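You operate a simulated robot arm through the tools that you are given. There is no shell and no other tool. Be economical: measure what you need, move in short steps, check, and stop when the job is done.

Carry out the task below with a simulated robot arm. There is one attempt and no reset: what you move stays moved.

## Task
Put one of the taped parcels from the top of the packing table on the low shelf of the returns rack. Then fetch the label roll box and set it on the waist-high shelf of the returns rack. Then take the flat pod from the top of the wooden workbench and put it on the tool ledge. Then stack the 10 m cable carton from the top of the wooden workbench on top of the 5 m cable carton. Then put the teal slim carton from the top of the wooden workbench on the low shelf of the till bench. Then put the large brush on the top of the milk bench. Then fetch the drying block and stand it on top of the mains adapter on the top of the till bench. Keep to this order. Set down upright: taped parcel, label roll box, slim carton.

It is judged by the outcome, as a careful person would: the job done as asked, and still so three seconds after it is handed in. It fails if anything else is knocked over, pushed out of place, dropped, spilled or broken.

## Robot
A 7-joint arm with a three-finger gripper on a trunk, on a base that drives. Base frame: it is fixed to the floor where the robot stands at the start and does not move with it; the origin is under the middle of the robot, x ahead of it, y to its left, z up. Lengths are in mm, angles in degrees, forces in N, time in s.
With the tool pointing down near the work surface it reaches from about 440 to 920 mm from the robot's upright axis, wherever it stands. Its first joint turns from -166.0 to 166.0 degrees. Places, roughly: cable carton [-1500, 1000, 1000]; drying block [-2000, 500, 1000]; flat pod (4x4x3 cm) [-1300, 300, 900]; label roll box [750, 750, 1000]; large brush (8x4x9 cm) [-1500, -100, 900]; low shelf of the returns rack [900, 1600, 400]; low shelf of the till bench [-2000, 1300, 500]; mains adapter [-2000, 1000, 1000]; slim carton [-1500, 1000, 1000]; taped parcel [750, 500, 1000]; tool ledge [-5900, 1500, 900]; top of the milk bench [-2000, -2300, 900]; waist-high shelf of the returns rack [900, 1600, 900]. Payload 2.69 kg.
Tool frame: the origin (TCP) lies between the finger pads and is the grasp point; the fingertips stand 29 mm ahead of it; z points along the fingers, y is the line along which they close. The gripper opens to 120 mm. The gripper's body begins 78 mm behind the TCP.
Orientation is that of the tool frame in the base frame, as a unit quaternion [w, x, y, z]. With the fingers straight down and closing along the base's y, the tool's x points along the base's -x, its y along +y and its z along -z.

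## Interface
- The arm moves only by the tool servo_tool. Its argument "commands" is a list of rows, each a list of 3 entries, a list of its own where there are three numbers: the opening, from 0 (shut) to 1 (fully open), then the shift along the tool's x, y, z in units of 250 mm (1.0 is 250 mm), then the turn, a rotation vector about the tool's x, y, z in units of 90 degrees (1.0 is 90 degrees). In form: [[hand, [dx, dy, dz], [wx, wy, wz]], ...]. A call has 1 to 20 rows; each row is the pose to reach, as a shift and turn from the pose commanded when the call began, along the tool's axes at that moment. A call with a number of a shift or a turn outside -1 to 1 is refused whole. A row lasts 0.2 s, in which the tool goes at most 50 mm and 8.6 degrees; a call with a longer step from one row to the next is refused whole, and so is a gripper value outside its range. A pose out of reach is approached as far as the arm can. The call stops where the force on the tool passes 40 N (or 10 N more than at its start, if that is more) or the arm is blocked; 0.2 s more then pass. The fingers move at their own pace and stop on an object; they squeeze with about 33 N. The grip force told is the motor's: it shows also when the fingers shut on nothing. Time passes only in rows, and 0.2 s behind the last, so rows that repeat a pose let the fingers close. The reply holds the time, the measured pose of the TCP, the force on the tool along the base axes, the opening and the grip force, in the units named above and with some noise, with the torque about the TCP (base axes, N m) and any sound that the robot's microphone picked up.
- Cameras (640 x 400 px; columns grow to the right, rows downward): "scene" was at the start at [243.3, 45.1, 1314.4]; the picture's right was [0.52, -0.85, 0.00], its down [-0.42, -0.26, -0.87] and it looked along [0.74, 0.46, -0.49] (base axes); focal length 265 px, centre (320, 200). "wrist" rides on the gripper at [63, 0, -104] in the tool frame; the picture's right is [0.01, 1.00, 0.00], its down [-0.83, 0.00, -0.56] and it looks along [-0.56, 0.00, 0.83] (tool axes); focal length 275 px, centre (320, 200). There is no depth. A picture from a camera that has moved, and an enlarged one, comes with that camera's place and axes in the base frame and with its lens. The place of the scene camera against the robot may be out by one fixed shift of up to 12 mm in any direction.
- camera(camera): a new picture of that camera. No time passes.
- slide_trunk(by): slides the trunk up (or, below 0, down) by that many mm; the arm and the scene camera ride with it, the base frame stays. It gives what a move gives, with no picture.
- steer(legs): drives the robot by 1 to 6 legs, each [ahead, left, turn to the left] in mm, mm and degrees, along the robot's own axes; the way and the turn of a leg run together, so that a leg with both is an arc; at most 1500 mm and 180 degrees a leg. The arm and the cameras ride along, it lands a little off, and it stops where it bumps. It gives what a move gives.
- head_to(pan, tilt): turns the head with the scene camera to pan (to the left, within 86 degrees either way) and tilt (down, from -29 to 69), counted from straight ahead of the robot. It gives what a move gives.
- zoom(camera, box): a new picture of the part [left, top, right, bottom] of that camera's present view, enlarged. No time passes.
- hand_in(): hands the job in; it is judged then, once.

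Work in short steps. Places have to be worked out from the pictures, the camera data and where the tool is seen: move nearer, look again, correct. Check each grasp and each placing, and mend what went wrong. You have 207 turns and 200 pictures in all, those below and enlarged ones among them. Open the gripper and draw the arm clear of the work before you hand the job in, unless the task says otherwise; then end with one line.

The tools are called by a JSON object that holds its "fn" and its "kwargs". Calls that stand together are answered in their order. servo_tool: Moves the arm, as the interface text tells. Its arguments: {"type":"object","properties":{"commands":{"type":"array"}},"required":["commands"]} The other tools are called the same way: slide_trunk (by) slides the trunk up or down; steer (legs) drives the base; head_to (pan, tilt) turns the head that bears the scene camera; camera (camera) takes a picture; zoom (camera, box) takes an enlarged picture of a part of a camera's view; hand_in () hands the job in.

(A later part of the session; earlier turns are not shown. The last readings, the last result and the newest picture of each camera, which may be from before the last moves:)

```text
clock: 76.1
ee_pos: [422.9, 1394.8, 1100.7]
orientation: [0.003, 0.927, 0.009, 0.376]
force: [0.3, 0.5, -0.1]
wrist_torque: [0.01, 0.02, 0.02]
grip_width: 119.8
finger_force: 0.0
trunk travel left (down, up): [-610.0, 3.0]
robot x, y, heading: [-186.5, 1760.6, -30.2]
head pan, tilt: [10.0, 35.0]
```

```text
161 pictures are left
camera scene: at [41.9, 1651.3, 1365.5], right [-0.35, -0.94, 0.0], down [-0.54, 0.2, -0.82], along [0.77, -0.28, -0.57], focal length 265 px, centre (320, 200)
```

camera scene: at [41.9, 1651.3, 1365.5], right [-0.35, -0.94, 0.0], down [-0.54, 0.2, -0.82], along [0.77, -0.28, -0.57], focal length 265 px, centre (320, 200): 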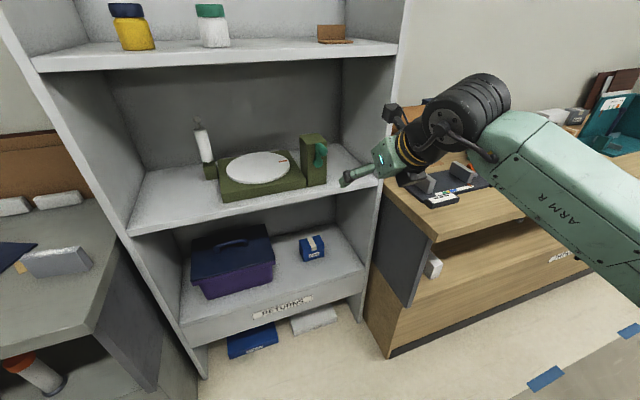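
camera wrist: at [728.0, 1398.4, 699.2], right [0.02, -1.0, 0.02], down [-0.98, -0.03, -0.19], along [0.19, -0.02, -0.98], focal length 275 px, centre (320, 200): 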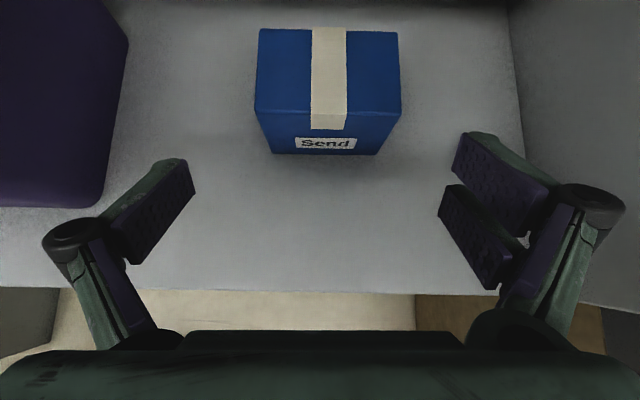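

Parcel confirmed standing. On the waist-high shelf there's a free area on the left (y ≈ 1720–1940, x ≈ 700–830). Now I drive toward the label box, keeping the -30° heading.

{"fn": "steer", "kwargs": {"legs": [[541, -565, 0]]}}

{"fn": "head_to", "kwargs": {"pan": 10, "tilt": 45}}

{"fn": "camera", "kwargs": {"camera": "scene"}}

{"fn": "camera", "kwargs": {"camera": "wrist"}}

```text
clock: 80.8
ee_pos: [608.7, 644.7, 1101.0]
orientation: [0.005, 0.927, 0.003, 0.375]
force: [-0.6, -0.3, 0.7]
wrist_torque: [0.01, 0.01, 0.01]
grip_width: 120.0
finger_force: 0.0
trunk travel left (down, up): [-610.0, 3.0]
robot x, y, heading: [2.7, 1017.8, -31.0]
head pan, tilt: [10.0, 35.0]
```

```text
clock: 81.6
ee_pos: [609.8, 643.8, 1100.3]
orientation: [0.006, 0.927, 0.003, 0.375]
force: [-0.9, 1.3, 0.9]
wrist_torque: [0.02, -0.04, 0.01]
grip_width: 120.0
finger_force: 0.0
trunk travel left (down, up): [-610.0, 3.0]
robot x, y, heading: [3.9, 1020.0, -30.8]
head pan, tilt: [10.0, 45.0]
```

```text
160 pictures are left
camera scene: at [224.9, 908.0, 1350.8], right [-0.36, -0.93, 0.0], down [-0.66, 0.25, -0.71], along [0.66, -0.25, -0.71], focal length 265 px, centre (320, 200)
```

scene: 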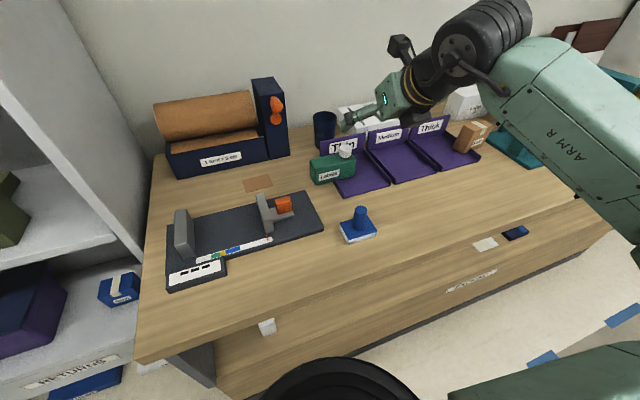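

```text
159 pictures are left
camera wrist: at [582.0, 645.4, 1220.5], right [0.01, -1.0, 0.02], down [-0.98, -0.01, -0.18], along [0.18, -0.01, -0.98], focal length 275 px, centre (320, 200)
```

wrist: 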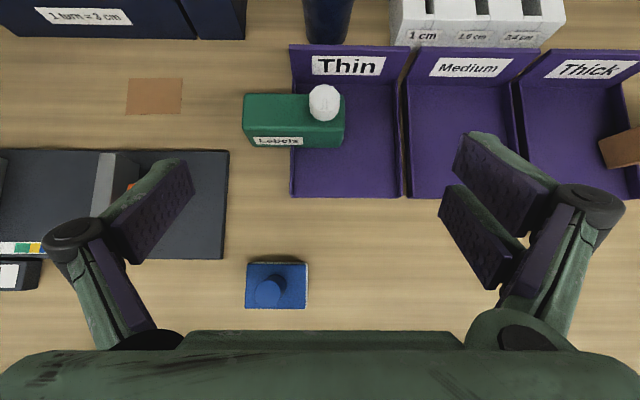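

{"fn": "zoom", "kwargs": {"camera": "scene", "box": [270, 120, 430, 220]}}

{"fn": "zoom", "kwargs": {"camera": "wrist", "box": [220, 60, 420, 210]}}

```text
4.00 times, centred on (350, 170) of scene
camera zoom: at [224.9, 908.0, 1350.8], right [-0.36, -0.93, 0.0], down [-0.66, 0.25, -0.71], along [0.66, -0.25, -0.71], focal length 1058 px, centre (200, 320)
```

zoom: 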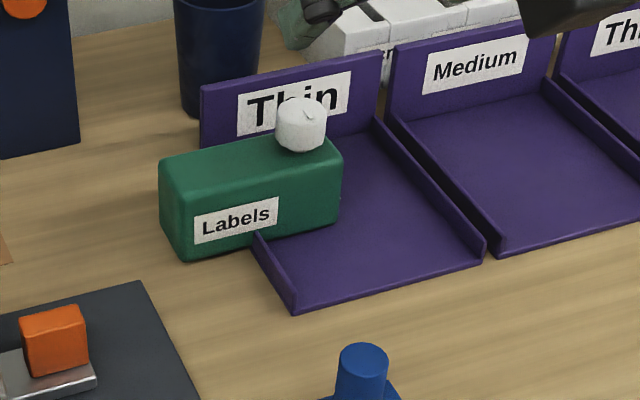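

```text
2.67 times, centred on (320, 135) of wrist
camera zoom: at [582.0, 645.4, 1220.5], right [0.01, -1.0, 0.02], down [-0.98, -0.01, -0.18], along [0.18, -0.01, -0.98], focal length 734 px, centre (320, 373)
```

zoom: 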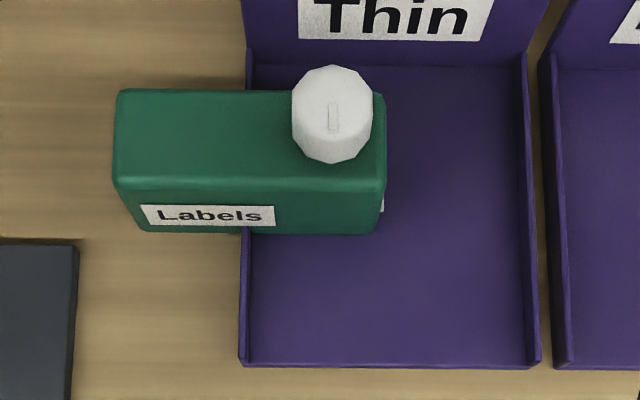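

The label box spans about x 709–751, y 619–729, top at z 943, with its dispenser knob at the right end. I'll grip it across its 42 mm depth with the tool tilted and pointing toward -y; first I yaw the tool by -90° up in free air.

{"fn": "servo_tool", "kwargs": {"commands": [[0.6, [0.026, -0.047, 0.025], [-0.0632, 0, 0.0654]], [0.6, [0.052, -0.094, 0.05], [-0.1264, 0, 0.1307]], [0.6, [0.078, -0.142, 0.076], [-0.1895, 0, 0.1961]], [0.6, [0.105, -0.189, 0.101], [-0.2527, 0, 0.2615]], [0.6, [0.131, -0.236, 0.126], [-0.3159, 0, 0.3268]], [0.6, [0.157, -0.284, 0.152], [-0.3791, 0, 0.3922]], [0.6, [0.183, -0.331, 0.177], [-0.4423, 0, 0.4575]], [0.6, [0.209, -0.378, 0.202], [-0.5055, 0, 0.5229]], [0.6, [0.236, -0.425, 0.227], [-0.5686, 0, 0.5883]], [0.6, [0.262, -0.473, 0.253], [-0.6318, 0, 0.6536]], [0.6, [0.288, -0.52, 0.278], [-0.695, 0, 0.719]], [0.6, [0.288, -0.52, 0.278], [-0.695, 0, 0.719]]]}}

{"fn": "camera", "kwargs": {"camera": "scene"}}

{"fn": "camera", "kwargs": {"camera": "wrist"}}

```text
clock: 84.2
ee_pos: [725.3, 756.9, 1068.7]
orientation: [-0.268, -0.654, 0.654, -0.27]
force: [0.4, -0.2, 0.1]
wrist_torque: [-0.02, -0.02, -0.01]
grip_width: 71.9
finger_force: 0.0
out of reach, approached as far as the arm can: row 10, 11, 12
trunk travel left (down, up): [-610.0, 3.0]
robot x, y, heading: [3.8, 1021.2, -30.6]
head pan, tilt: [10.0, 45.0]
```

```text
156 pictures are left
camera scene: at [224.7, 907.9, 1350.8], right [-0.36, -0.93, 0.0], down [-0.66, 0.25, -0.71], along [0.66, -0.25, -0.71], focal length 265 px, centre (320, 200)
```

scene: 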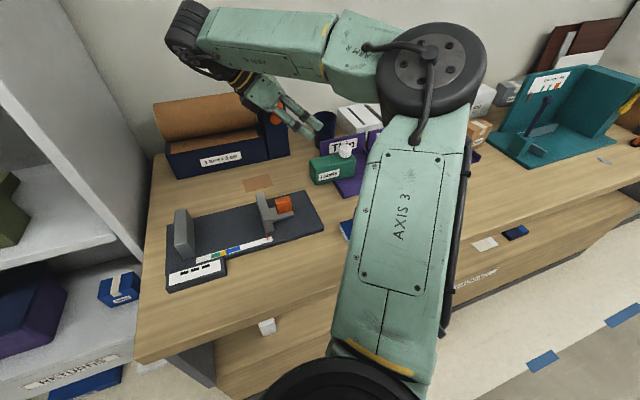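

```text
155 pictures are left
camera wrist: at [724.3, 784.8, 1188.5], right [-1.0, -0.01, 0.0], down [-0.01, 0.98, -0.19], along [0.0, -0.19, -0.98], focal length 275 px, centre (320, 200)
```

wrist: 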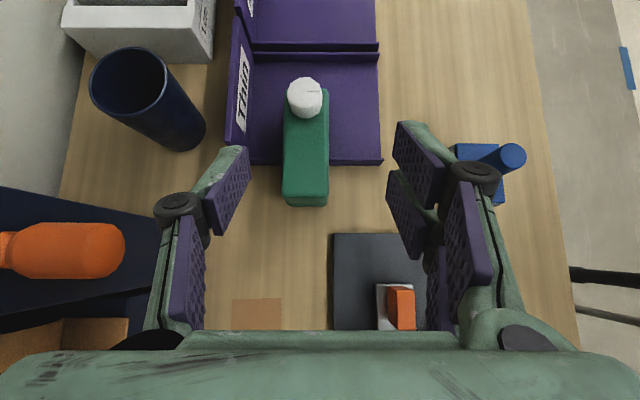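

The reach worked. The box centre is at x ≈ 736. I move to the pre-grasp on the approach line.

{"fn": "servo_tool", "kwargs": {"commands": [[0.6, [-0.1, -0.02, 0.03], [0, 0, 0]], [0.6, [-0.209, -0.042, 0.058], [0, 0, 0]], [0.6, [-0.209, -0.042, 0.16], [0, 0, 0]], [0.6, [-0.209, -0.042, 0.26], [0, 0, 0]], [0.6, [-0.209, -0.042, 0.26], [0, 0, 0]]]}}

{"fn": "camera", "kwargs": {"camera": "scene"}}

{"fn": "camera", "kwargs": {"camera": "wrist"}}

```text
clock: 85.4
ee_pos: [735.7, 749.5, 984.6]
orientation: [0.268, 0.655, -0.654, 0.269]
force: [0.1, -0.3, 0.5]
wrist_torque: [-0.02, 0.02, 0.01]
grip_width: 71.8
finger_force: 0.0
trunk travel left (down, up): [-610.0, 3.0]
robot x, y, heading: [3.9, 1017.5, -30.7]
head pan, tilt: [10.0, 45.0]
```

```text
154 pictures are left
camera scene: at [224.9, 908.1, 1350.8], right [-0.36, -0.93, 0.0], down [-0.66, 0.25, -0.71], along [0.66, -0.25, -0.71], focal length 265 px, centre (320, 200)
```

scene: 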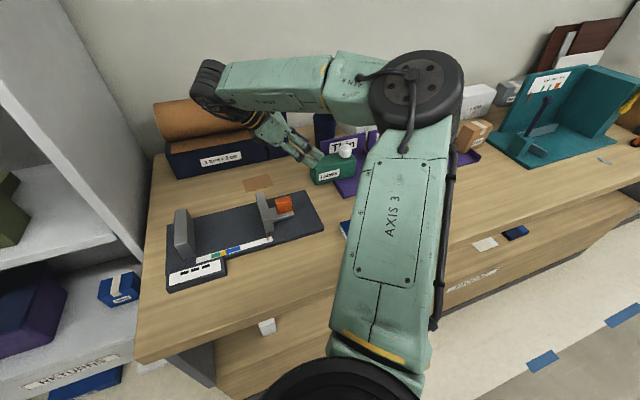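

```text
153 pictures are left
camera wrist: at [734.8, 778.2, 1104.5], right [-1.0, -0.01, 0.0], down [-0.01, 0.98, -0.19], along [0.0, -0.19, -0.98], focal length 275 px, centre (320, 200)
```

wrist: 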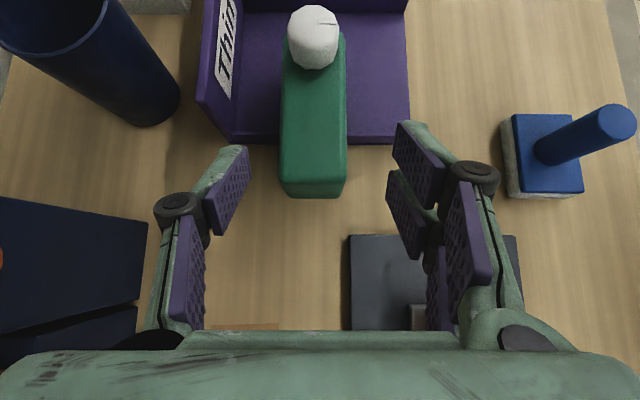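

Alignment is good; advancing to the grasp pose.

{"fn": "servo_tool", "kwargs": {"commands": [[0.6, [0, -0.013, 0.12], [0, 0, 0]], [0.6, [0, -0.013, 0.24], [0, 0, 0]], [0.6, [0, -0.013, 0.315], [0, 0, 0]], [0.6, [0, -0.013, 0.315], [0, 0, 0]]]}}

{"fn": "camera", "kwargs": {"camera": "wrist"}}

{"fn": "zoom", "kwargs": {"camera": "scene", "box": [230, 90, 430, 220]}}

```text
clock: 86.4
ee_pos: [739.9, 693.7, 929.6]
orientation: [0.268, 0.655, -0.653, 0.269]
force: [0.0, -0.6, -0.6]
wrist_torque: [0.04, 0.0, 0.02]
grip_width: 71.8
finger_force: 0.2
trunk travel left (down, up): [-610.0, 3.0]
robot x, y, heading: [3.0, 1019.9, -31.0]
head pan, tilt: [10.0, 45.0]
```

```text
152 pictures are left
camera wrist: at [739.7, 721.3, 1048.8], right [-1.0, -0.01, 0.0], down [-0.01, 0.98, -0.19], along [0.0, -0.19, -0.98], focal length 275 px, centre (320, 200)
```

wrist: 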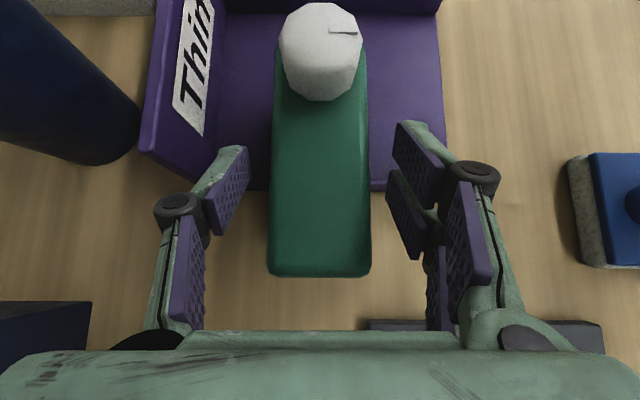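

```text
3.08 times, centred on (330, 155) of scene
camera zoom: at [224.9, 908.1, 1350.8], right [-0.36, -0.93, 0.0], down [-0.66, 0.25, -0.71], along [0.66, -0.25, -0.71], focal length 814 px, centre (289, 338)
```

zoom: 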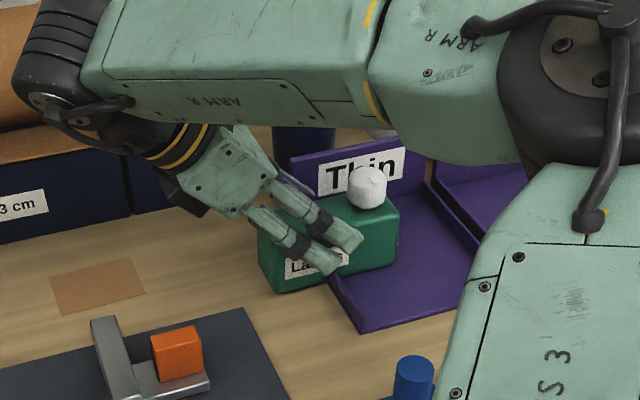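

The fingers straddle the box. Closing.

{"fn": "servo_tool", "kwargs": {"commands": [[0.3, [0, 0, 0], [0, 0, 0]], [0.2, [0, 0, 0], [0, 0, 0]], [0.2, [0, 0, 0], [0, 0, 0]], [0.2, [0, 0, 0], [0, 0, 0]], [0.2, [0, 0, 0], [0, 0, 0]]]}}

{"fn": "camera", "kwargs": {"camera": "wrist"}}

```text
clock: 87.6
ee_pos: [739.8, 693.4, 929.5]
orientation: [0.268, 0.655, -0.653, 0.27]
force: [0.0, -0.1, 0.6]
wrist_torque: [-0.03, 0.05, 0.0]
grip_width: 47.8
finger_force: 33.3
trunk travel left (down, up): [-610.0, 3.0]
robot x, y, heading: [8.6, 1019.5, -31.0]
head pan, tilt: [10.0, 45.0]
```

```text
150 pictures are left
camera wrist: at [739.7, 721.4, 1049.0], right [-1.0, -0.01, 0.0], down [-0.01, 0.98, -0.19], along [0.0, -0.19, -0.98], focal length 275 px, centre (320, 200)
```

wrist: 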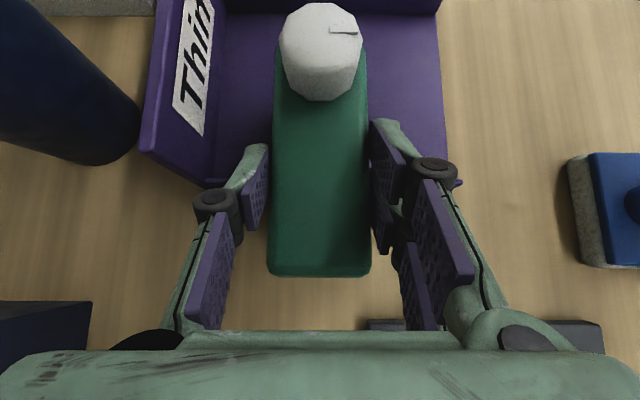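

The box top is actually lower (~z 918), so the bite is shallow. I reopen, advance 16 mm further along the tool and close again.

{"fn": "servo_tool", "kwargs": {"commands": [[0.6, [0, 0, 0], [0, 0, 0]], [0.6, [0, 0, 0], [0, 0, 0]], [0.6, [0, 0, 0.03], [0, 0, 0]], [0.6, [0, 0, 0.064], [0, 0, 0]], [0.3, [0, 0, 0.064], [0, 0, 0]], [0.2, [0, 0, 0.064], [0, 0, 0]], [0.2, [0, 0, 0.064], [0, 0, 0]], [0.2, [0, 0, 0.064], [0, 0, 0]], [0.2, [0, 0, 0.064], [0, 0, 0]]]}}

{"fn": "servo_tool", "kwargs": {"commands": [[0.2, [0.03, 0, -0.03], [0, 0, 0]], [0.2, [0.08, 0, -0.08], [0, 0, 0]], [0.2, [0.15, 0, -0.15], [0, 0, 0]], [0.2, [0.15, 0, -0.15], [0, 0, 0]]]}}

{"fn": "camera", "kwargs": {"camera": "wrist"}}

{"fn": "zoom", "kwargs": {"camera": "scene", "box": [230, 90, 430, 220]}}

```text
clock: 89.6
ee_pos: [740.5, 682.6, 916.8]
orientation: [0.268, 0.655, -0.653, 0.27]
force: [0.1, 0.7, -0.5]
wrist_torque: [-0.05, -0.09, 0.05]
grip_width: 47.7
finger_force: 32.8
trunk travel left (down, up): [-610.0, 3.0]
robot x, y, heading: [4.3, 1017.5, -30.9]
head pan, tilt: [10.0, 45.0]
```

```text
clock: 90.6
ee_pos: [739.3, 684.5, 971.4]
orientation: [0.269, 0.654, -0.654, 0.269]
force: [-0.2, 0.4, -2.4]
wrist_torque: [0.02, -0.01, 0.01]
grip_width: 47.5
finger_force: 33.2
trunk travel left (down, up): [-610.0, 3.0]
robot x, y, heading: [4.1, 1019.2, -31.1]
head pan, tilt: [10.0, 45.0]
```

```text
149 pictures are left
camera wrist: at [739.2, 711.7, 1092.5], right [-1.0, -0.01, 0.0], down [-0.01, 0.98, -0.19], along [0.0, -0.19, -0.98], focal length 275 px, centre (320, 200)
```

wrist: 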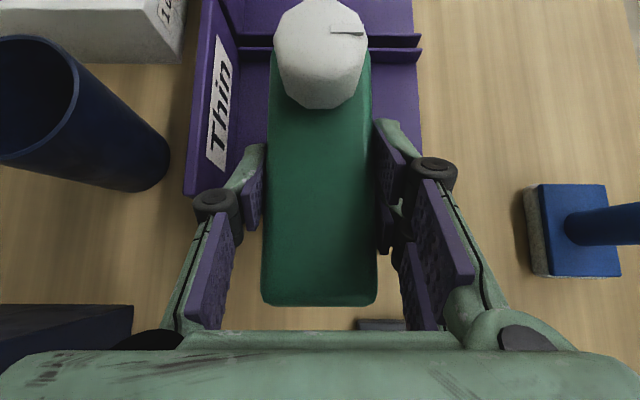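

```text
3.08 times, centred on (330, 155) of scene
camera zoom: at [225.2, 907.9, 1350.6], right [-0.36, -0.93, 0.0], down [-0.66, 0.25, -0.71], along [0.66, -0.25, -0.71], focal length 814 px, centre (289, 338)
```

zoom: 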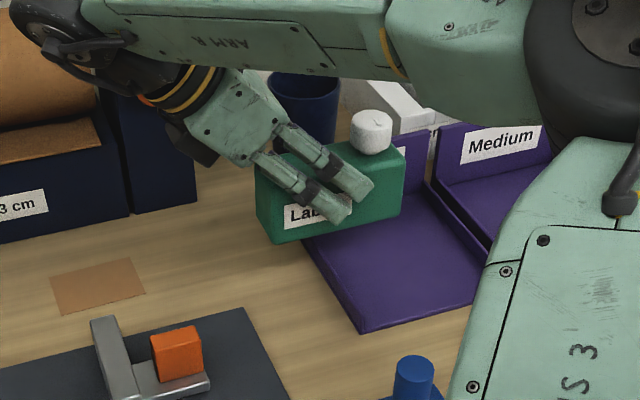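

Lifted cleanly. I raise it and yaw the tool back by +90° so the box approaches the rack lengthwise.

{"fn": "servo_tool", "kwargs": {"commands": [[0.2, [0.12, 0, -0.12], [0, 0, 0]], [0.2, [0.22, 0, -0.22], [0, 0, 0]], [0.2, [0.22, 0, -0.22], [0, 0, 0]]]}}

{"fn": "servo_tool", "kwargs": {"commands": [[0.2, [0.022, 0.047, -0.001], [0.0638, 0, -0.0647]], [0.2, [0.044, 0.094, -0.003], [0.1276, 0, -0.1295]], [0.2, [0.065, 0.141, -0.004], [0.1915, 0, -0.1942]], [0.2, [0.087, 0.188, -0.006], [0.2553, 0, -0.2589]], [0.2, [0.109, 0.235, -0.007], [0.3191, 0, -0.3236]], [0.2, [0.131, 0.281, -0.009], [0.3829, 0, -0.3884]], [0.2, [0.153, 0.328, -0.01], [0.4467, 0, -0.4531]], [0.2, [0.175, 0.375, -0.012], [0.5105, 0, -0.5178]], [0.2, [0.196, 0.422, -0.013], [0.5744, 0, -0.5825]], [0.2, [0.218, 0.469, -0.015], [0.6382, 0, -0.6473]], [0.2, [0.24, 0.516, -0.016], [0.702, 0, -0.712]], [0.2, [0.24, 0.516, -0.016], [0.702, 0, -0.712]]]}}

{"fn": "camera", "kwargs": {"camera": "scene"}}

{"fn": "camera", "kwargs": {"camera": "wrist"}}

```text
clock: 91.4
ee_pos: [739.8, 683.1, 1049.9]
orientation: [0.269, 0.655, -0.653, 0.269]
force: [0.2, -0.1, -2.6]
wrist_torque: [0.03, -0.02, 0.0]
grip_width: 47.6
finger_force: 33.1
trunk travel left (down, up): [-610.0, 3.0]
robot x, y, heading: [4.1, 1023.1, -31.1]
head pan, tilt: [10.0, 45.0]
```

```text
clock: 94.0
ee_pos: [610.4, 642.8, 1095.5]
orientation: [0.0, 0.925, 0.002, 0.381]
force: [-0.4, -0.2, -2.4]
wrist_torque: [0.03, 0.02, 0.02]
grip_width: 47.5
finger_force: 32.4
trunk travel left (down, up): [-610.0, 3.0]
robot x, y, heading: [6.3, 1018.7, -31.0]
head pan, tilt: [10.0, 45.0]
```

```text
147 pictures are left
camera scene: at [225.1, 908.0, 1350.7], right [-0.36, -0.93, 0.0], down [-0.66, 0.25, -0.71], along [0.66, -0.25, -0.71], focal length 265 px, centre (320, 200)
```

scene: 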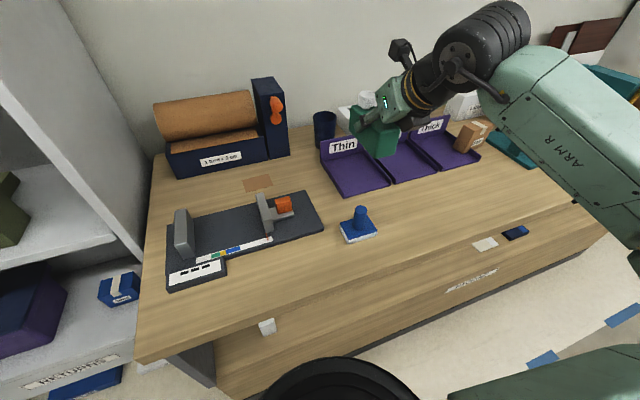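

```text
146 pictures are left
camera wrist: at [582.1, 642.8, 1214.2], right [0.01, -1.0, 0.01], down [-0.98, -0.01, -0.19], along [0.19, 0.0, -0.98], focal length 275 px, centre (320, 200)
```

wrist: 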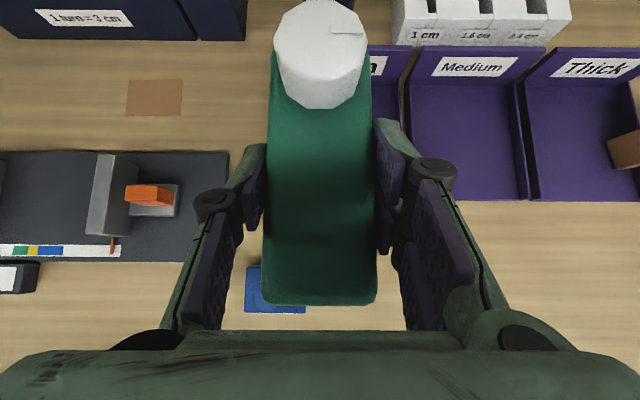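

Next I drive back left past the rack with the box held high.

{"fn": "steer", "kwargs": {"legs": [[-650, 707, 0]]}}

{"fn": "servo_tool", "kwargs": {"commands": [[0.2, [0, -0.14, 0], [0, 0, 0]], [0.2, [0, -0.28, 0], [0, 0, 0]], [0.2, [0, -0.42, 0], [0, 0, 0]], [0.2, [0, -0.56, 0], [0, 0, 0]], [0.2, [0, -0.7, 0], [0, 0, 0]], [0.2, [0, -0.84, 0], [0, 0, 0]], [0.2, [0, -0.98, 0], [0, 0, 0]], [0.2, [0, -0.98, 0], [0, 0, 0]]]}}

{"fn": "head_to", "kwargs": {"pan": 25, "tilt": 35}}

{"fn": "camera", "kwargs": {"camera": "scene"}}

{"fn": "camera", "kwargs": {"camera": "wrist"}}

```text
clock: 99.9
ee_pos: [406.4, 1584.4, 1095.6]
orientation: [0.002, 0.925, -0.001, 0.38]
force: [0.6, 0.0, -3.3]
wrist_torque: [0.03, 0.04, 0.02]
grip_width: 47.6
finger_force: 32.9
trunk travel left (down, up): [-610.0, 3.0]
robot x, y, heading: [-196.5, 1966.0, -31.6]
head pan, tilt: [10.0, 45.0]
```

```text
clock: 101.7
ee_pos: [407.0, 1827.0, 1092.5]
orientation: [0.001, 0.925, -0.002, 0.379]
force: [0.6, -0.4, -2.2]
wrist_torque: [-0.02, 0.05, 0.02]
grip_width: 47.5
finger_force: 33.3
trunk travel left (down, up): [-610.0, 3.0]
robot x, y, heading: [-196.9, 1968.5, -31.6]
head pan, tilt: [10.0, 45.0]
```

```text
clock: 102.4
ee_pos: [408.2, 1827.5, 1092.0]
orientation: [0.002, 0.925, -0.002, 0.38]
force: [-0.1, 0.2, -2.2]
wrist_torque: [0.0, 0.06, 0.01]
grip_width: 47.5
finger_force: 33.3
trunk travel left (down, up): [-610.0, 3.0]
robot x, y, heading: [-200.4, 1963.2, -31.3]
head pan, tilt: [25.0, 35.0]
```

```text
145 pictures are left
camera scene: at [33.1, 1871.4, 1365.5], right [-0.11, -0.99, 0.0], down [-0.57, 0.06, -0.82], along [0.81, -0.09, -0.57], focal length 265 px, centre (320, 200)
```

scene: 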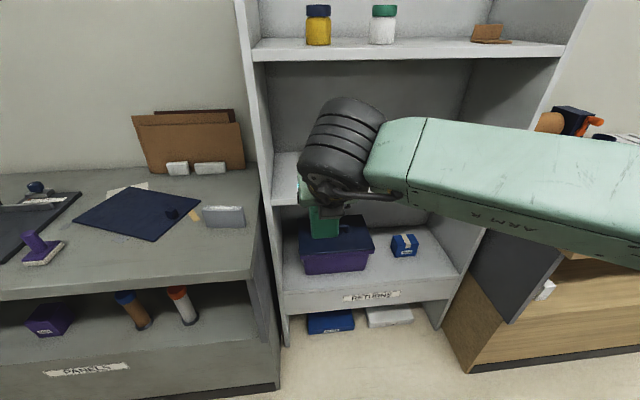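

```text
144 pictures are left
camera wrist: at [379.1, 1826.8, 1212.3], right [0.0, -1.0, 0.01], down [-0.98, 0.0, -0.19], along [0.19, -0.01, -0.98], focal length 275 px, centre (320, 200)
```

wrist: 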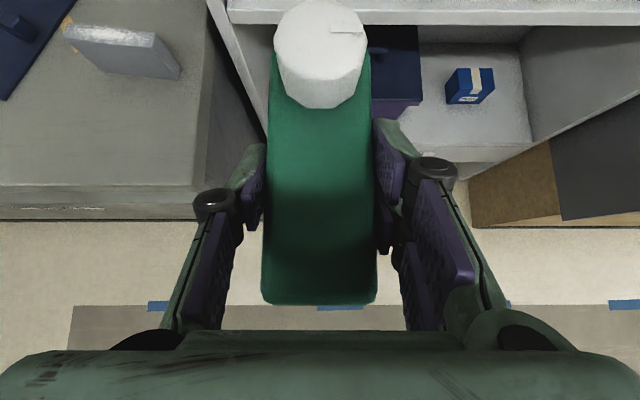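

The opening is clear at y ≈ 1830. I lower the trunk 105 mm (box bottom then ≈ z 940 versus shelf ≈ 880) and drive 250 mm in +x, then look.

{"fn": "slide_trunk", "kwargs": {"by": -105}}

{"fn": "steer", "kwargs": {"legs": [[212, 134, 0]]}}

{"fn": "camera", "kwargs": {"camera": "wrist"}}

{"fn": "camera", "kwargs": {"camera": "scene"}}

```text
clock: 103.8
ee_pos: [408.0, 1827.1, 987.5]
orientation: [0.001, 0.925, -0.001, 0.38]
force: [0.0, -0.8, -1.8]
wrist_torque: [0.0, 0.08, -0.01]
grip_width: 47.3
finger_force: 33.0
trunk travel left (down, up): [-505.0, 108.0]
robot x, y, heading: [-197.1, 1964.6, -31.5]
head pan, tilt: [25.0, 35.0]
```

```text
clock: 105.7
ee_pos: [661.0, 1832.2, 988.4]
orientation: [0.001, 0.925, -0.001, 0.38]
force: [0.9, 0.1, -2.2]
wrist_torque: [-0.02, 0.03, 0.02]
grip_width: 47.6
finger_force: 32.9
trunk travel left (down, up): [-505.0, 108.0]
robot x, y, heading: [54.0, 1967.2, -31.1]
head pan, tilt: [25.0, 35.0]
```

```text
143 pictures are left
camera wrist: at [631.8, 1832.2, 1107.1], right [0.0, -1.0, 0.01], down [-0.98, 0.0, -0.19], along [0.19, -0.01, -0.98], focal length 275 px, centre (320, 200)
```

wrist: 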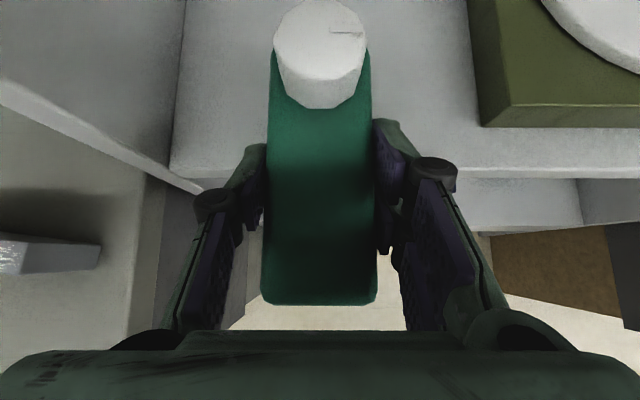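

```text
142 pictures are left
camera scene: at [285.9, 1876.5, 1260.4], right [-0.11, -0.99, 0.0], down [-0.57, 0.06, -0.82], along [0.81, -0.09, -0.57], focal length 265 px, centre (320, 200)
```

scene: 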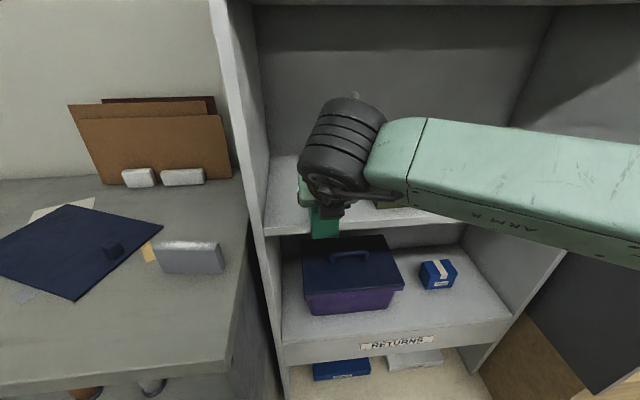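

Path is clear. Final 140 mm in +x.

{"fn": "steer", "kwargs": {"legs": [[120, 72, 0]]}}

{"fn": "camera", "kwargs": {"camera": "wrist"}}

{"fn": "camera", "kwargs": {"camera": "scene"}}

```text
clock: 107.0
ee_pos: [802.9, 1830.3, 988.3]
orientation: [0.002, 0.925, 0.0, 0.38]
force: [-0.6, 0.0, -2.6]
wrist_torque: [-0.01, 0.07, -0.01]
grip_width: 47.4
finger_force: 32.6
trunk travel left (down, up): [-505.0, 108.0]
robot x, y, heading: [195.1, 1964.6, -31.3]
head pan, tilt: [25.0, 35.0]
```

```text
141 pictures are left
camera wrist: at [774.4, 1830.8, 1107.0], right [0.0, -1.0, 0.01], down [-0.98, 0.0, -0.19], along [0.19, -0.01, -0.98], focal length 275 px, centre (320, 200)
```

wrist: 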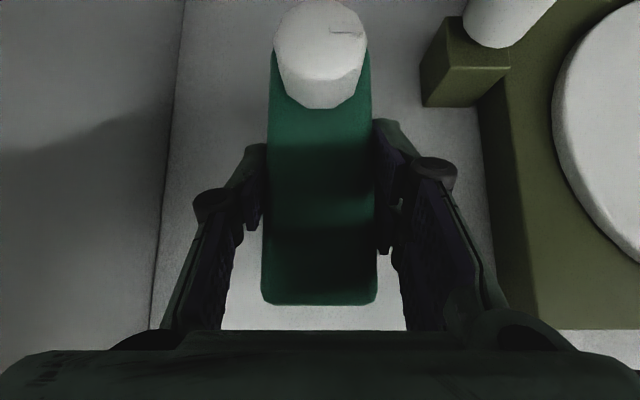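

```text
140 pictures are left
camera scene: at [428.5, 1874.6, 1260.4], right [-0.11, -0.99, 0.0], down [-0.57, 0.06, -0.82], along [0.81, -0.09, -0.57], focal length 265 px, centre (320, 200)
```

scene: 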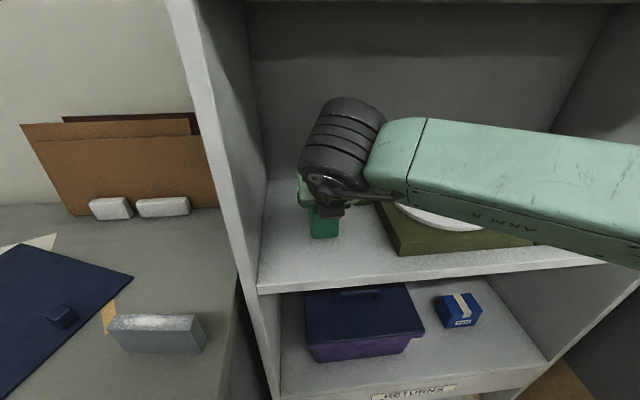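

Good position: wall and scale are both clear. I descend to about z 935, then creep in small calls watching force.

{"fn": "servo_tool", "kwargs": {"commands": [[0.2, [-0.05, 0, 0.05], [0, 0, 0]], [0.2, [-0.1, 0, 0.1], [0, 0, 0]], [0.2, [-0.15, 0, 0.15], [0, 0, 0]], [0.2, [-0.15, 0, 0.15], [0, 0, 0]]]}}

{"fn": "servo_tool", "kwargs": {"commands": [[0.2, [-0.014, 0, 0.014], [0, 0, 0]], [0.2, [-0.028, 0, 0.028], [0, 0, 0]], [0.2, [-0.028, 0, 0.028], [0, 0, 0]]]}}

{"fn": "zoom", "kwargs": {"camera": "scene", "box": [240, 150, 440, 300]}}

```text
clock: 108.0
ee_pos: [803.7, 1830.0, 936.1]
orientation: [0.001, 0.924, 0.0, 0.381]
force: [2.2, 0.4, 14.4]
wrist_torque: [-0.02, -0.17, 0.1]
grip_width: 47.6
finger_force: 33.1
trunk travel left (down, up): [-505.0, 108.0]
robot x, y, heading: [195.6, 1964.0, -31.0]
head pan, tilt: [25.0, 35.0]
```

```text
clock: 108.5
ee_pos: [804.1, 1829.7, 933.7]
orientation: [0.002, 0.922, 0.0, 0.387]
force: [-3.4, 0.0, 17.5]
wrist_torque: [-0.26, 0.71, -0.07]
grip_width: 47.6
finger_force: 32.9
trunk travel left (down, up): [-505.0, 108.0]
robot x, y, heading: [197.2, 1967.5, -31.2]
head pan, tilt: [25.0, 35.0]
stopped in row 2: the force on the tool passed its limit at 45 N (the readings are from after the stop); the commanded pose is now the measured one
```

```text
2.67 times, centred on (340, 225) of scene
camera zoom: at [426.4, 1874.8, 1260.8], right [-0.11, -0.99, 0.0], down [-0.57, 0.06, -0.82], along [0.82, -0.09, -0.57], focal length 706 px, centre (267, 133)
```

zoom: 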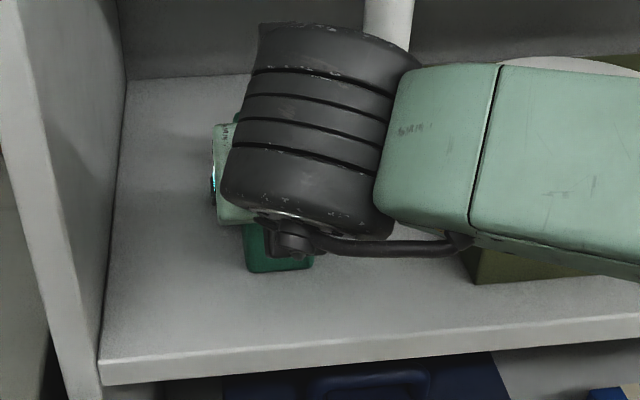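

Contact at z ≈ 936. I ease up 2 mm and open partly, then look.

{"fn": "servo_tool", "kwargs": {"commands": [[0.2, [0.006, 0, -0.006], [0, -0.008, 0]], [0.6, [0.006, 0, -0.006], [0, -0.008, 0]], [0.6, [0.006, 0, -0.006], [0, -0.008, 0]], [0.6, [0.006, 0, -0.006], [0, -0.008, 0]]]}}

{"fn": "camera", "kwargs": {"camera": "wrist"}}

```text
clock: 109.5
ee_pos: [803.9, 1830.6, 933.6]
orientation: [0.001, 0.926, 0.0, 0.379]
force: [0.7, -0.2, 0.4]
wrist_torque: [0.04, 0.03, 0.01]
grip_width: 71.7
finger_force: 0.1
trunk travel left (down, up): [-505.0, 108.0]
robot x, y, heading: [199.4, 1965.8, -31.2]
head pan, tilt: [25.0, 35.0]
```

```text
138 pictures are left
camera wrist: at [776.0, 1829.6, 1054.3], right [0.0, -1.0, 0.01], down [-0.98, 0.0, -0.19], along [0.19, -0.01, -0.98], focal length 275 px, centre (320, 200)
```

wrist: 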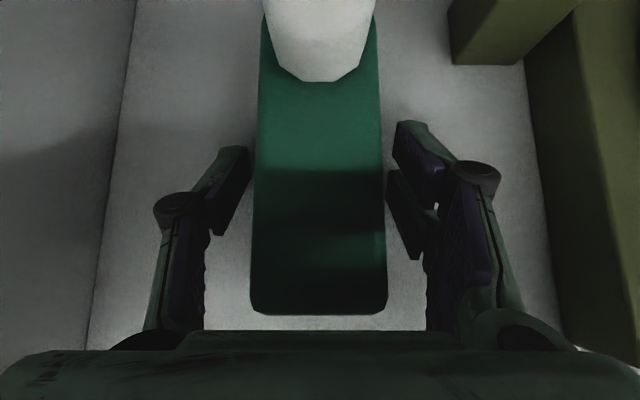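

Released; now I retract along the tool axis and drive back out, then check.

{"fn": "servo_tool", "kwargs": {"commands": [[0.6, [0, 0, -0.06], [0, 0, 0]], [0.6, [0, 0, -0.16], [0, 0, 0]], [0.6, [0, 0, -0.3], [0, 0, 0]], [0.6, [0, 0, -0.4], [0, 0, 0]], [0.6, [0, 0, -0.4], [0, 0, 0]]]}}

{"fn": "steer", "kwargs": {"legs": [[-257, -155, 0]]}}

{"fn": "camera", "kwargs": {"camera": "wrist"}}

{"fn": "camera", "kwargs": {"camera": "scene"}}

```text
clock: 110.7
ee_pos: [737.0, 1831.0, 1007.8]
orientation: [0.001, 0.926, 0.0, 0.378]
force: [0.7, 0.6, 0.9]
wrist_torque: [0.0, -0.02, 0.02]
grip_width: 72.0
finger_force: 0.0
trunk travel left (down, up): [-505.0, 108.0]
robot x, y, heading: [197.8, 1965.9, -31.0]
head pan, tilt: [25.0, 35.0]
```

```text
clock: 112.7
ee_pos: [440.8, 1831.7, 1007.9]
orientation: [0.002, 0.926, -0.003, 0.378]
force: [0.4, -0.5, -0.2]
wrist_torque: [-0.01, 0.02, -0.03]
grip_width: 72.0
finger_force: 0.2
trunk travel left (down, up): [-505.0, 108.0]
robot x, y, heading: [-100.7, 1971.0, -31.8]
head pan, tilt: [25.0, 35.0]
```

```text
137 pictures are left
camera wrist: at [411.6, 1830.9, 1127.4], right [0.0, -1.0, 0.01], down [-0.98, 0.0, -0.19], along [0.19, -0.01, -0.98], focal length 275 px, centre (320, 200)
```

wrist: 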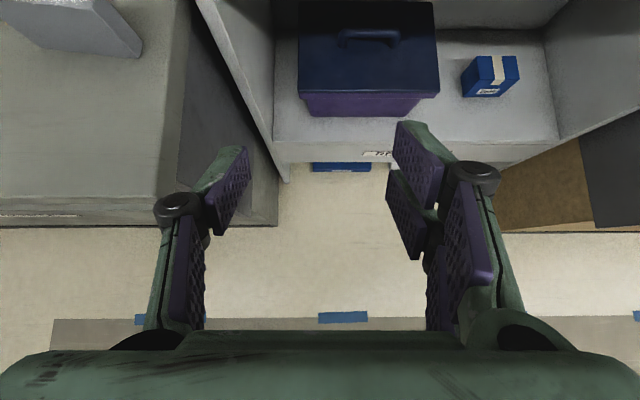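

```text
136 pictures are left
camera scene: at [131.5, 1877.0, 1260.6], right [-0.11, -0.99, 0.0], down [-0.57, 0.07, -0.82], along [0.81, -0.09, -0.57], focal length 265 px, centre (320, 200)
```

scene: 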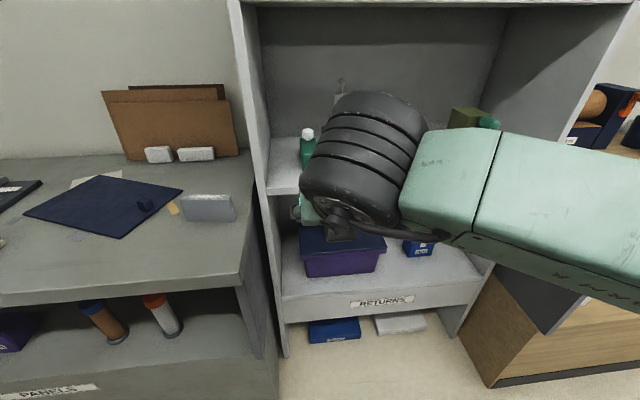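

The label box stands upright on the waist-high shelf. Next I raise the trunk and turn around toward the wooden workbench to survey it.

{"fn": "slide_trunk", "kwargs": {"by": 105}}

{"fn": "steer", "kwargs": {"legs": [[341, -930, 0], [0, 0, -148]]}}

{"fn": "head_to", "kwargs": {"pan": 0, "tilt": 25}}

{"fn": "camera", "kwargs": {"camera": "scene"}}

```text
clock: 114.1
ee_pos: [439.2, 1830.6, 1111.8]
orientation: [0.003, 0.925, -0.003, 0.379]
force: [-0.2, -0.7, -1.2]
wrist_torque: [-0.02, -0.03, -0.03]
grip_width: 72.0
finger_force: 0.0
trunk travel left (down, up): [-610.0, 3.0]
robot x, y, heading: [-96.5, 1970.6, -31.6]
head pan, tilt: [25.0, 35.0]
```

```text
clock: 128.3
ee_pos: [-856.7, 839.4, 1111.7]
orientation: [-0.368, -0.224, 0.898, -0.09]
force: [0.1, 0.1, 0.2]
wrist_torque: [0.0, -0.02, -0.02]
grip_width: 72.2
finger_force: 0.0
trunk travel left (down, up): [-610.0, 3.0]
robot x, y, heading: [-317.1, 974.5, 176.8]
head pan, tilt: [25.0, 35.0]
```

```text
clock: 129.2
ee_pos: [-857.8, 839.8, 1111.8]
orientation: [-0.368, -0.223, 0.898, -0.09]
force: [-0.5, 0.0, 0.6]
wrist_torque: [0.03, -0.02, -0.03]
grip_width: 72.1
finger_force: 0.0
trunk travel left (down, up): [-610.0, 3.0]
robot x, y, heading: [-319.9, 971.9, 176.6]
head pan, tilt: [0.0, 25.0]
```

```text
135 pictures are left
camera scene: at [-553.7, 984.2, 1381.3], right [0.06, 1.0, 0.0], down [0.42, -0.02, -0.91], along [-0.9, 0.05, -0.42], focal length 265 px, centre (320, 200)
```

scene: 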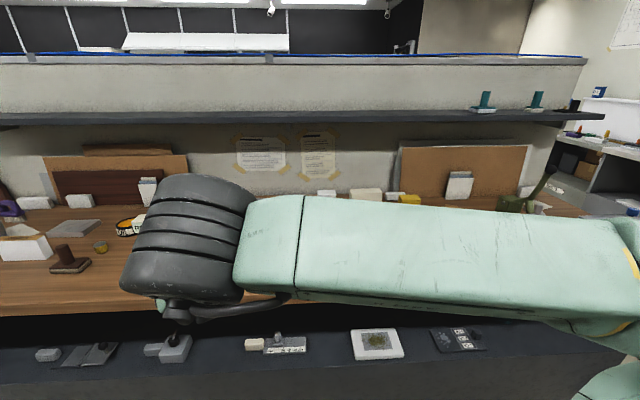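

{"fn": "camera", "kwargs": {"camera": "wrist"}}

{"fn": "head_to", "kwargs": {"pan": 45, "tilt": 30}}

{"fn": "camera", "kwargs": {"camera": "scene"}}

```text
134 pictures are left
camera wrist: at [-832.4, 852.1, 1232.2], right [-0.47, 0.88, 0.01], down [0.87, 0.46, -0.19], along [-0.17, -0.08, -0.98], focal length 275 px, centre (320, 200)
```

wrist: 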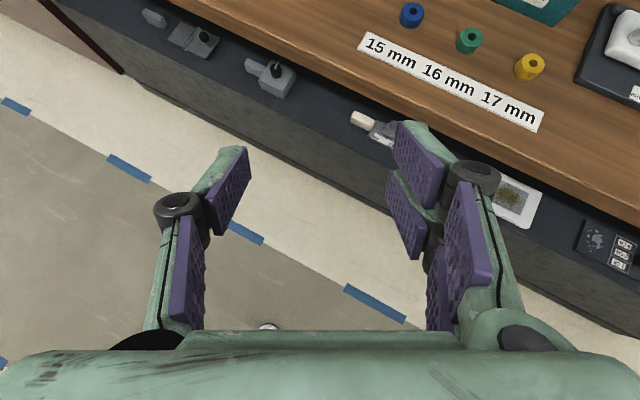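

```text
clock: 130.3
ee_pos: [-857.8, 840.8, 1112.0]
orientation: [-0.368, -0.223, 0.898, -0.09]
force: [0.2, 0.0, -0.7]
wrist_torque: [0.0, -0.03, 0.02]
grip_width: 72.1
finger_force: 0.0
trunk travel left (down, up): [-610.0, 3.0]
robot x, y, heading: [-318.5, 968.8, 176.6]
head pan, tilt: [45.0, 30.0]
```

```text
133 pictures are left
camera scene: at [-529.2, 918.9, 1373.4], right [-0.67, 0.75, 0.0], down [0.37, 0.33, -0.87], along [-0.65, -0.58, -0.5], focal length 265 px, centre (320, 200)
```

scene: 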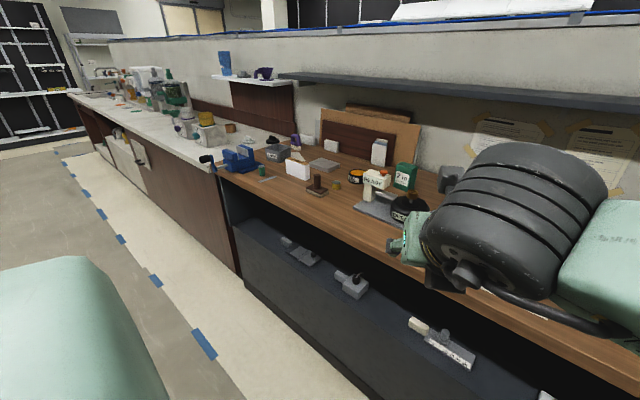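

The workbench front edge is at x ≈ -1060. I drive along it to view the area around the flat pod, near y 300.

{"fn": "steer", "kwargs": {"legs": [[212, 520, 0]]}}

{"fn": "head_to", "kwargs": {"pan": 15, "tilt": 42}}

{"fn": "camera", "kwargs": {"camera": "scene"}}

{"fn": "camera", "kwargs": {"camera": "wrist"}}

```text
clock: 134.8
ee_pos: [-1098.5, 347.1, 1113.0]
orientation: [-0.368, -0.22, 0.899, -0.088]
force: [0.2, -0.3, -0.7]
wrist_torque: [-0.01, -0.02, -0.02]
grip_width: 72.0
finger_force: 0.1
trunk travel left (down, up): [-610.0, 3.0]
robot x, y, heading: [-554.7, 479.4, 176.4]
head pan, tilt: [45.0, 30.0]
```

```text
clock: 135.7
ee_pos: [-1098.3, 347.8, 1111.7]
orientation: [-0.368, -0.22, 0.899, -0.088]
force: [0.0, -0.2, -0.1]
wrist_torque: [0.0, 0.01, -0.02]
grip_width: 72.2
finger_force: 0.1
trunk travel left (down, up): [-610.0, 3.0]
robot x, y, heading: [-553.7, 474.3, 176.5]
head pan, tilt: [15.0, 42.0]
```

```text
132 pictures are left
camera scene: at [-783.7, 466.9, 1355.1], right [-0.2, 0.98, 0.0], down [0.66, 0.13, -0.74], along [-0.73, -0.15, -0.67], focal length 265 px, centre (320, 200)
```

scene: 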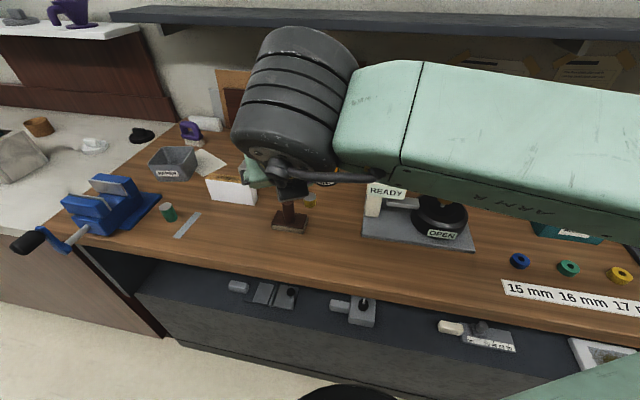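

```text
131 pictures are left
camera wrist: at [-1073.3, 358.9, 1232.3], right [-0.46, 0.89, 0.01], down [0.87, 0.46, -0.19], along [-0.17, -0.08, -0.98], focal length 275 px, centre (320, 200)
```

wrist: 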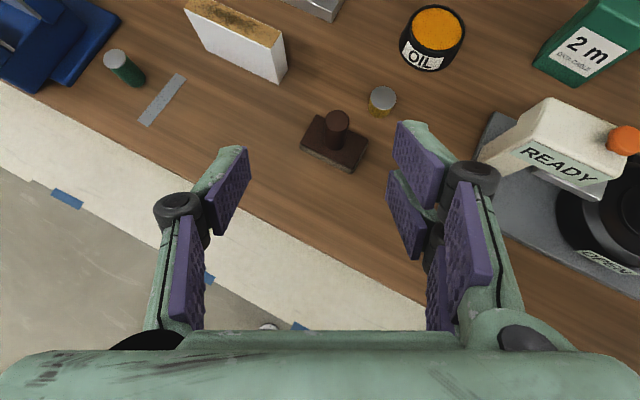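

{"fn": "zoom", "kwargs": {"camera": "wrist", "box": [280, 0, 480, 180]}}

{"fn": "zoom", "kwargs": {"camera": "scene", "box": [130, 100, 370, 260]}}

```text
2.22 times, centred on (380, 90) of wrist
camera zoom: at [-1073.3, 358.9, 1232.3], right [-0.46, 0.89, 0.01], down [0.87, 0.46, -0.19], along [-0.17, -0.08, -0.98], focal length 612 px, centre (187, 444)
```

zoom: 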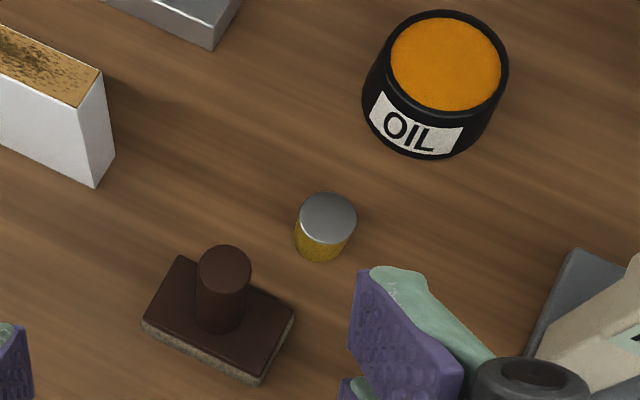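

```text
2.50 times, centred on (250, 180) of scene
camera zoom: at [-783.7, 466.9, 1355.1], right [-0.2, 0.98, 0.0], down [0.66, 0.13, -0.74], along [-0.73, -0.15, -0.67], focal length 662 px, centre (495, 250)
```

zoom: 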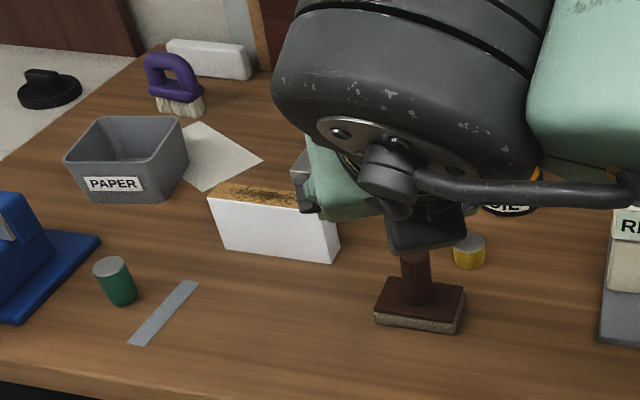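

The gold/grey small pot at about (-1302, 339) with its top at z ≈ 889 matches the flat pod (the green one is taller). I bring the tool vertical and above it.

{"fn": "servo_tool", "kwargs": {"commands": [[0.6, [0.013, 0.043, 0.118], [0, -0.062, 0]], [0.6, [0.027, 0.085, 0.237], [0, -0.124, 0]], [0.6, [0.04, 0.128, 0.355], [0, -0.186, 0]], [0.6, [0.054, 0.171, 0.474], [0, -0.248, 0]], [0.6, [0.067, 0.214, 0.592], [0, -0.31, 0]], [0.6, [0.081, 0.256, 0.711], [0, -0.372, 0]], [0.6, [0.094, 0.299, 0.83], [0, -0.434, 0]], [0.6, [0.108, 0.342, 0.948], [0, -0.495, 0]], [0.6, [0.108, 0.342, 0.948], [0, -0.495, 0]]]}}

{"fn": "camera", "kwargs": {"camera": "wrist"}}

{"fn": "camera", "kwargs": {"camera": "scene"}}

```text
clock: 137.7
ee_pos: [-1302.9, 335.4, 963.0]
orientation: [0.001, -0.237, 0.971, 0.002]
force: [0.7, 0.5, -0.5]
wrist_torque: [0.0, 0.01, 0.03]
grip_width: 72.0
finger_force: 0.0
trunk travel left (down, up): [-610.0, 3.0]
robot x, y, heading: [-554.0, 476.7, 176.5]
head pan, tilt: [15.0, 42.0]
```

```text
128 pictures are left
camera wrist: at [-1359.9, 305.4, 1068.3], right [-0.47, 0.89, 0.0], down [0.74, 0.38, 0.56], along [0.49, 0.26, -0.83], focal length 275 px, centre (320, 200)
```

wrist: 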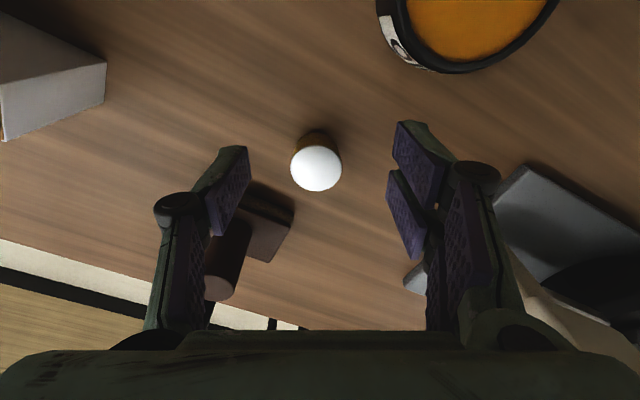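

```text
127 pictures are left
camera scene: at [-783.5, 467.1, 1355.1], right [-0.2, 0.98, 0.0], down [0.66, 0.13, -0.74], along [-0.73, -0.15, -0.67], focal length 265 px, centre (320, 200)
```

scene: 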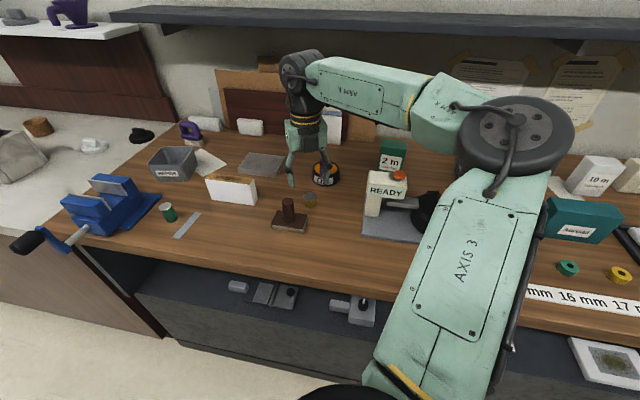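

Intersecting the two wrist rays puts the pod's top at (-1288, 341, 910). I correct the position and descend with care.

{"fn": "servo_tool", "kwargs": {"commands": [[0.6, [-0.064, -0.008, 0.0], [0, 0, 0]], [0.6, [-0.064, -0.008, 0.08], [0, 0, 0]], [0.6, [-0.064, -0.008, 0.14], [0, 0, 0]], [0.6, [-0.064, -0.008, 0.18], [0, 0, 0]], [0.6, [-0.064, -0.008, 0.18], [0, 0, 0]]]}}

{"fn": "camera", "kwargs": {"camera": "wrist"}}

{"fn": "zoom", "kwargs": {"camera": "scene", "box": [240, 130, 400, 250]}}

```text
clock: 138.9
ee_pos: [-1288.2, 343.1, 918.6]
orientation: [0.0, -0.237, 0.971, 0.001]
force: [-0.7, -0.9, -0.4]
wrist_torque: [-0.01, 0.02, 0.0]
grip_width: 71.8
finger_force: 0.0
trunk travel left (down, up): [-610.0, 3.0]
robot x, y, heading: [-558.5, 476.4, 176.2]
head pan, tilt: [15.0, 42.0]
```

```text
126 pictures are left
camera wrist: at [-1343.9, 312.2, 1023.4], right [-0.47, 0.89, 0.0], down [0.74, 0.39, 0.56], along [0.49, 0.26, -0.83], focal length 275 px, centre (320, 200)
```

wrist: 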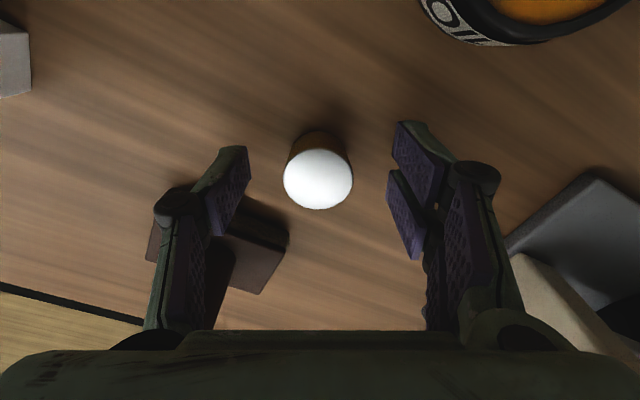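

```text
3.33 times, centred on (320, 190) of scene
camera zoom: at [-783.7, 467.0, 1355.1], right [-0.2, 0.98, 0.0], down [0.66, 0.13, -0.74], along [-0.73, -0.15, -0.67], focal length 882 px, centre (320, 233)
```

zoom: 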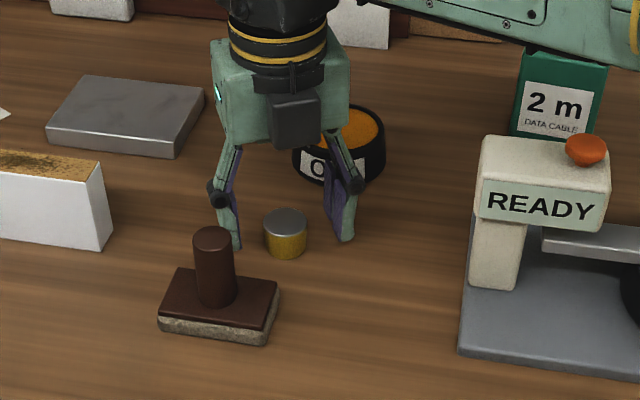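

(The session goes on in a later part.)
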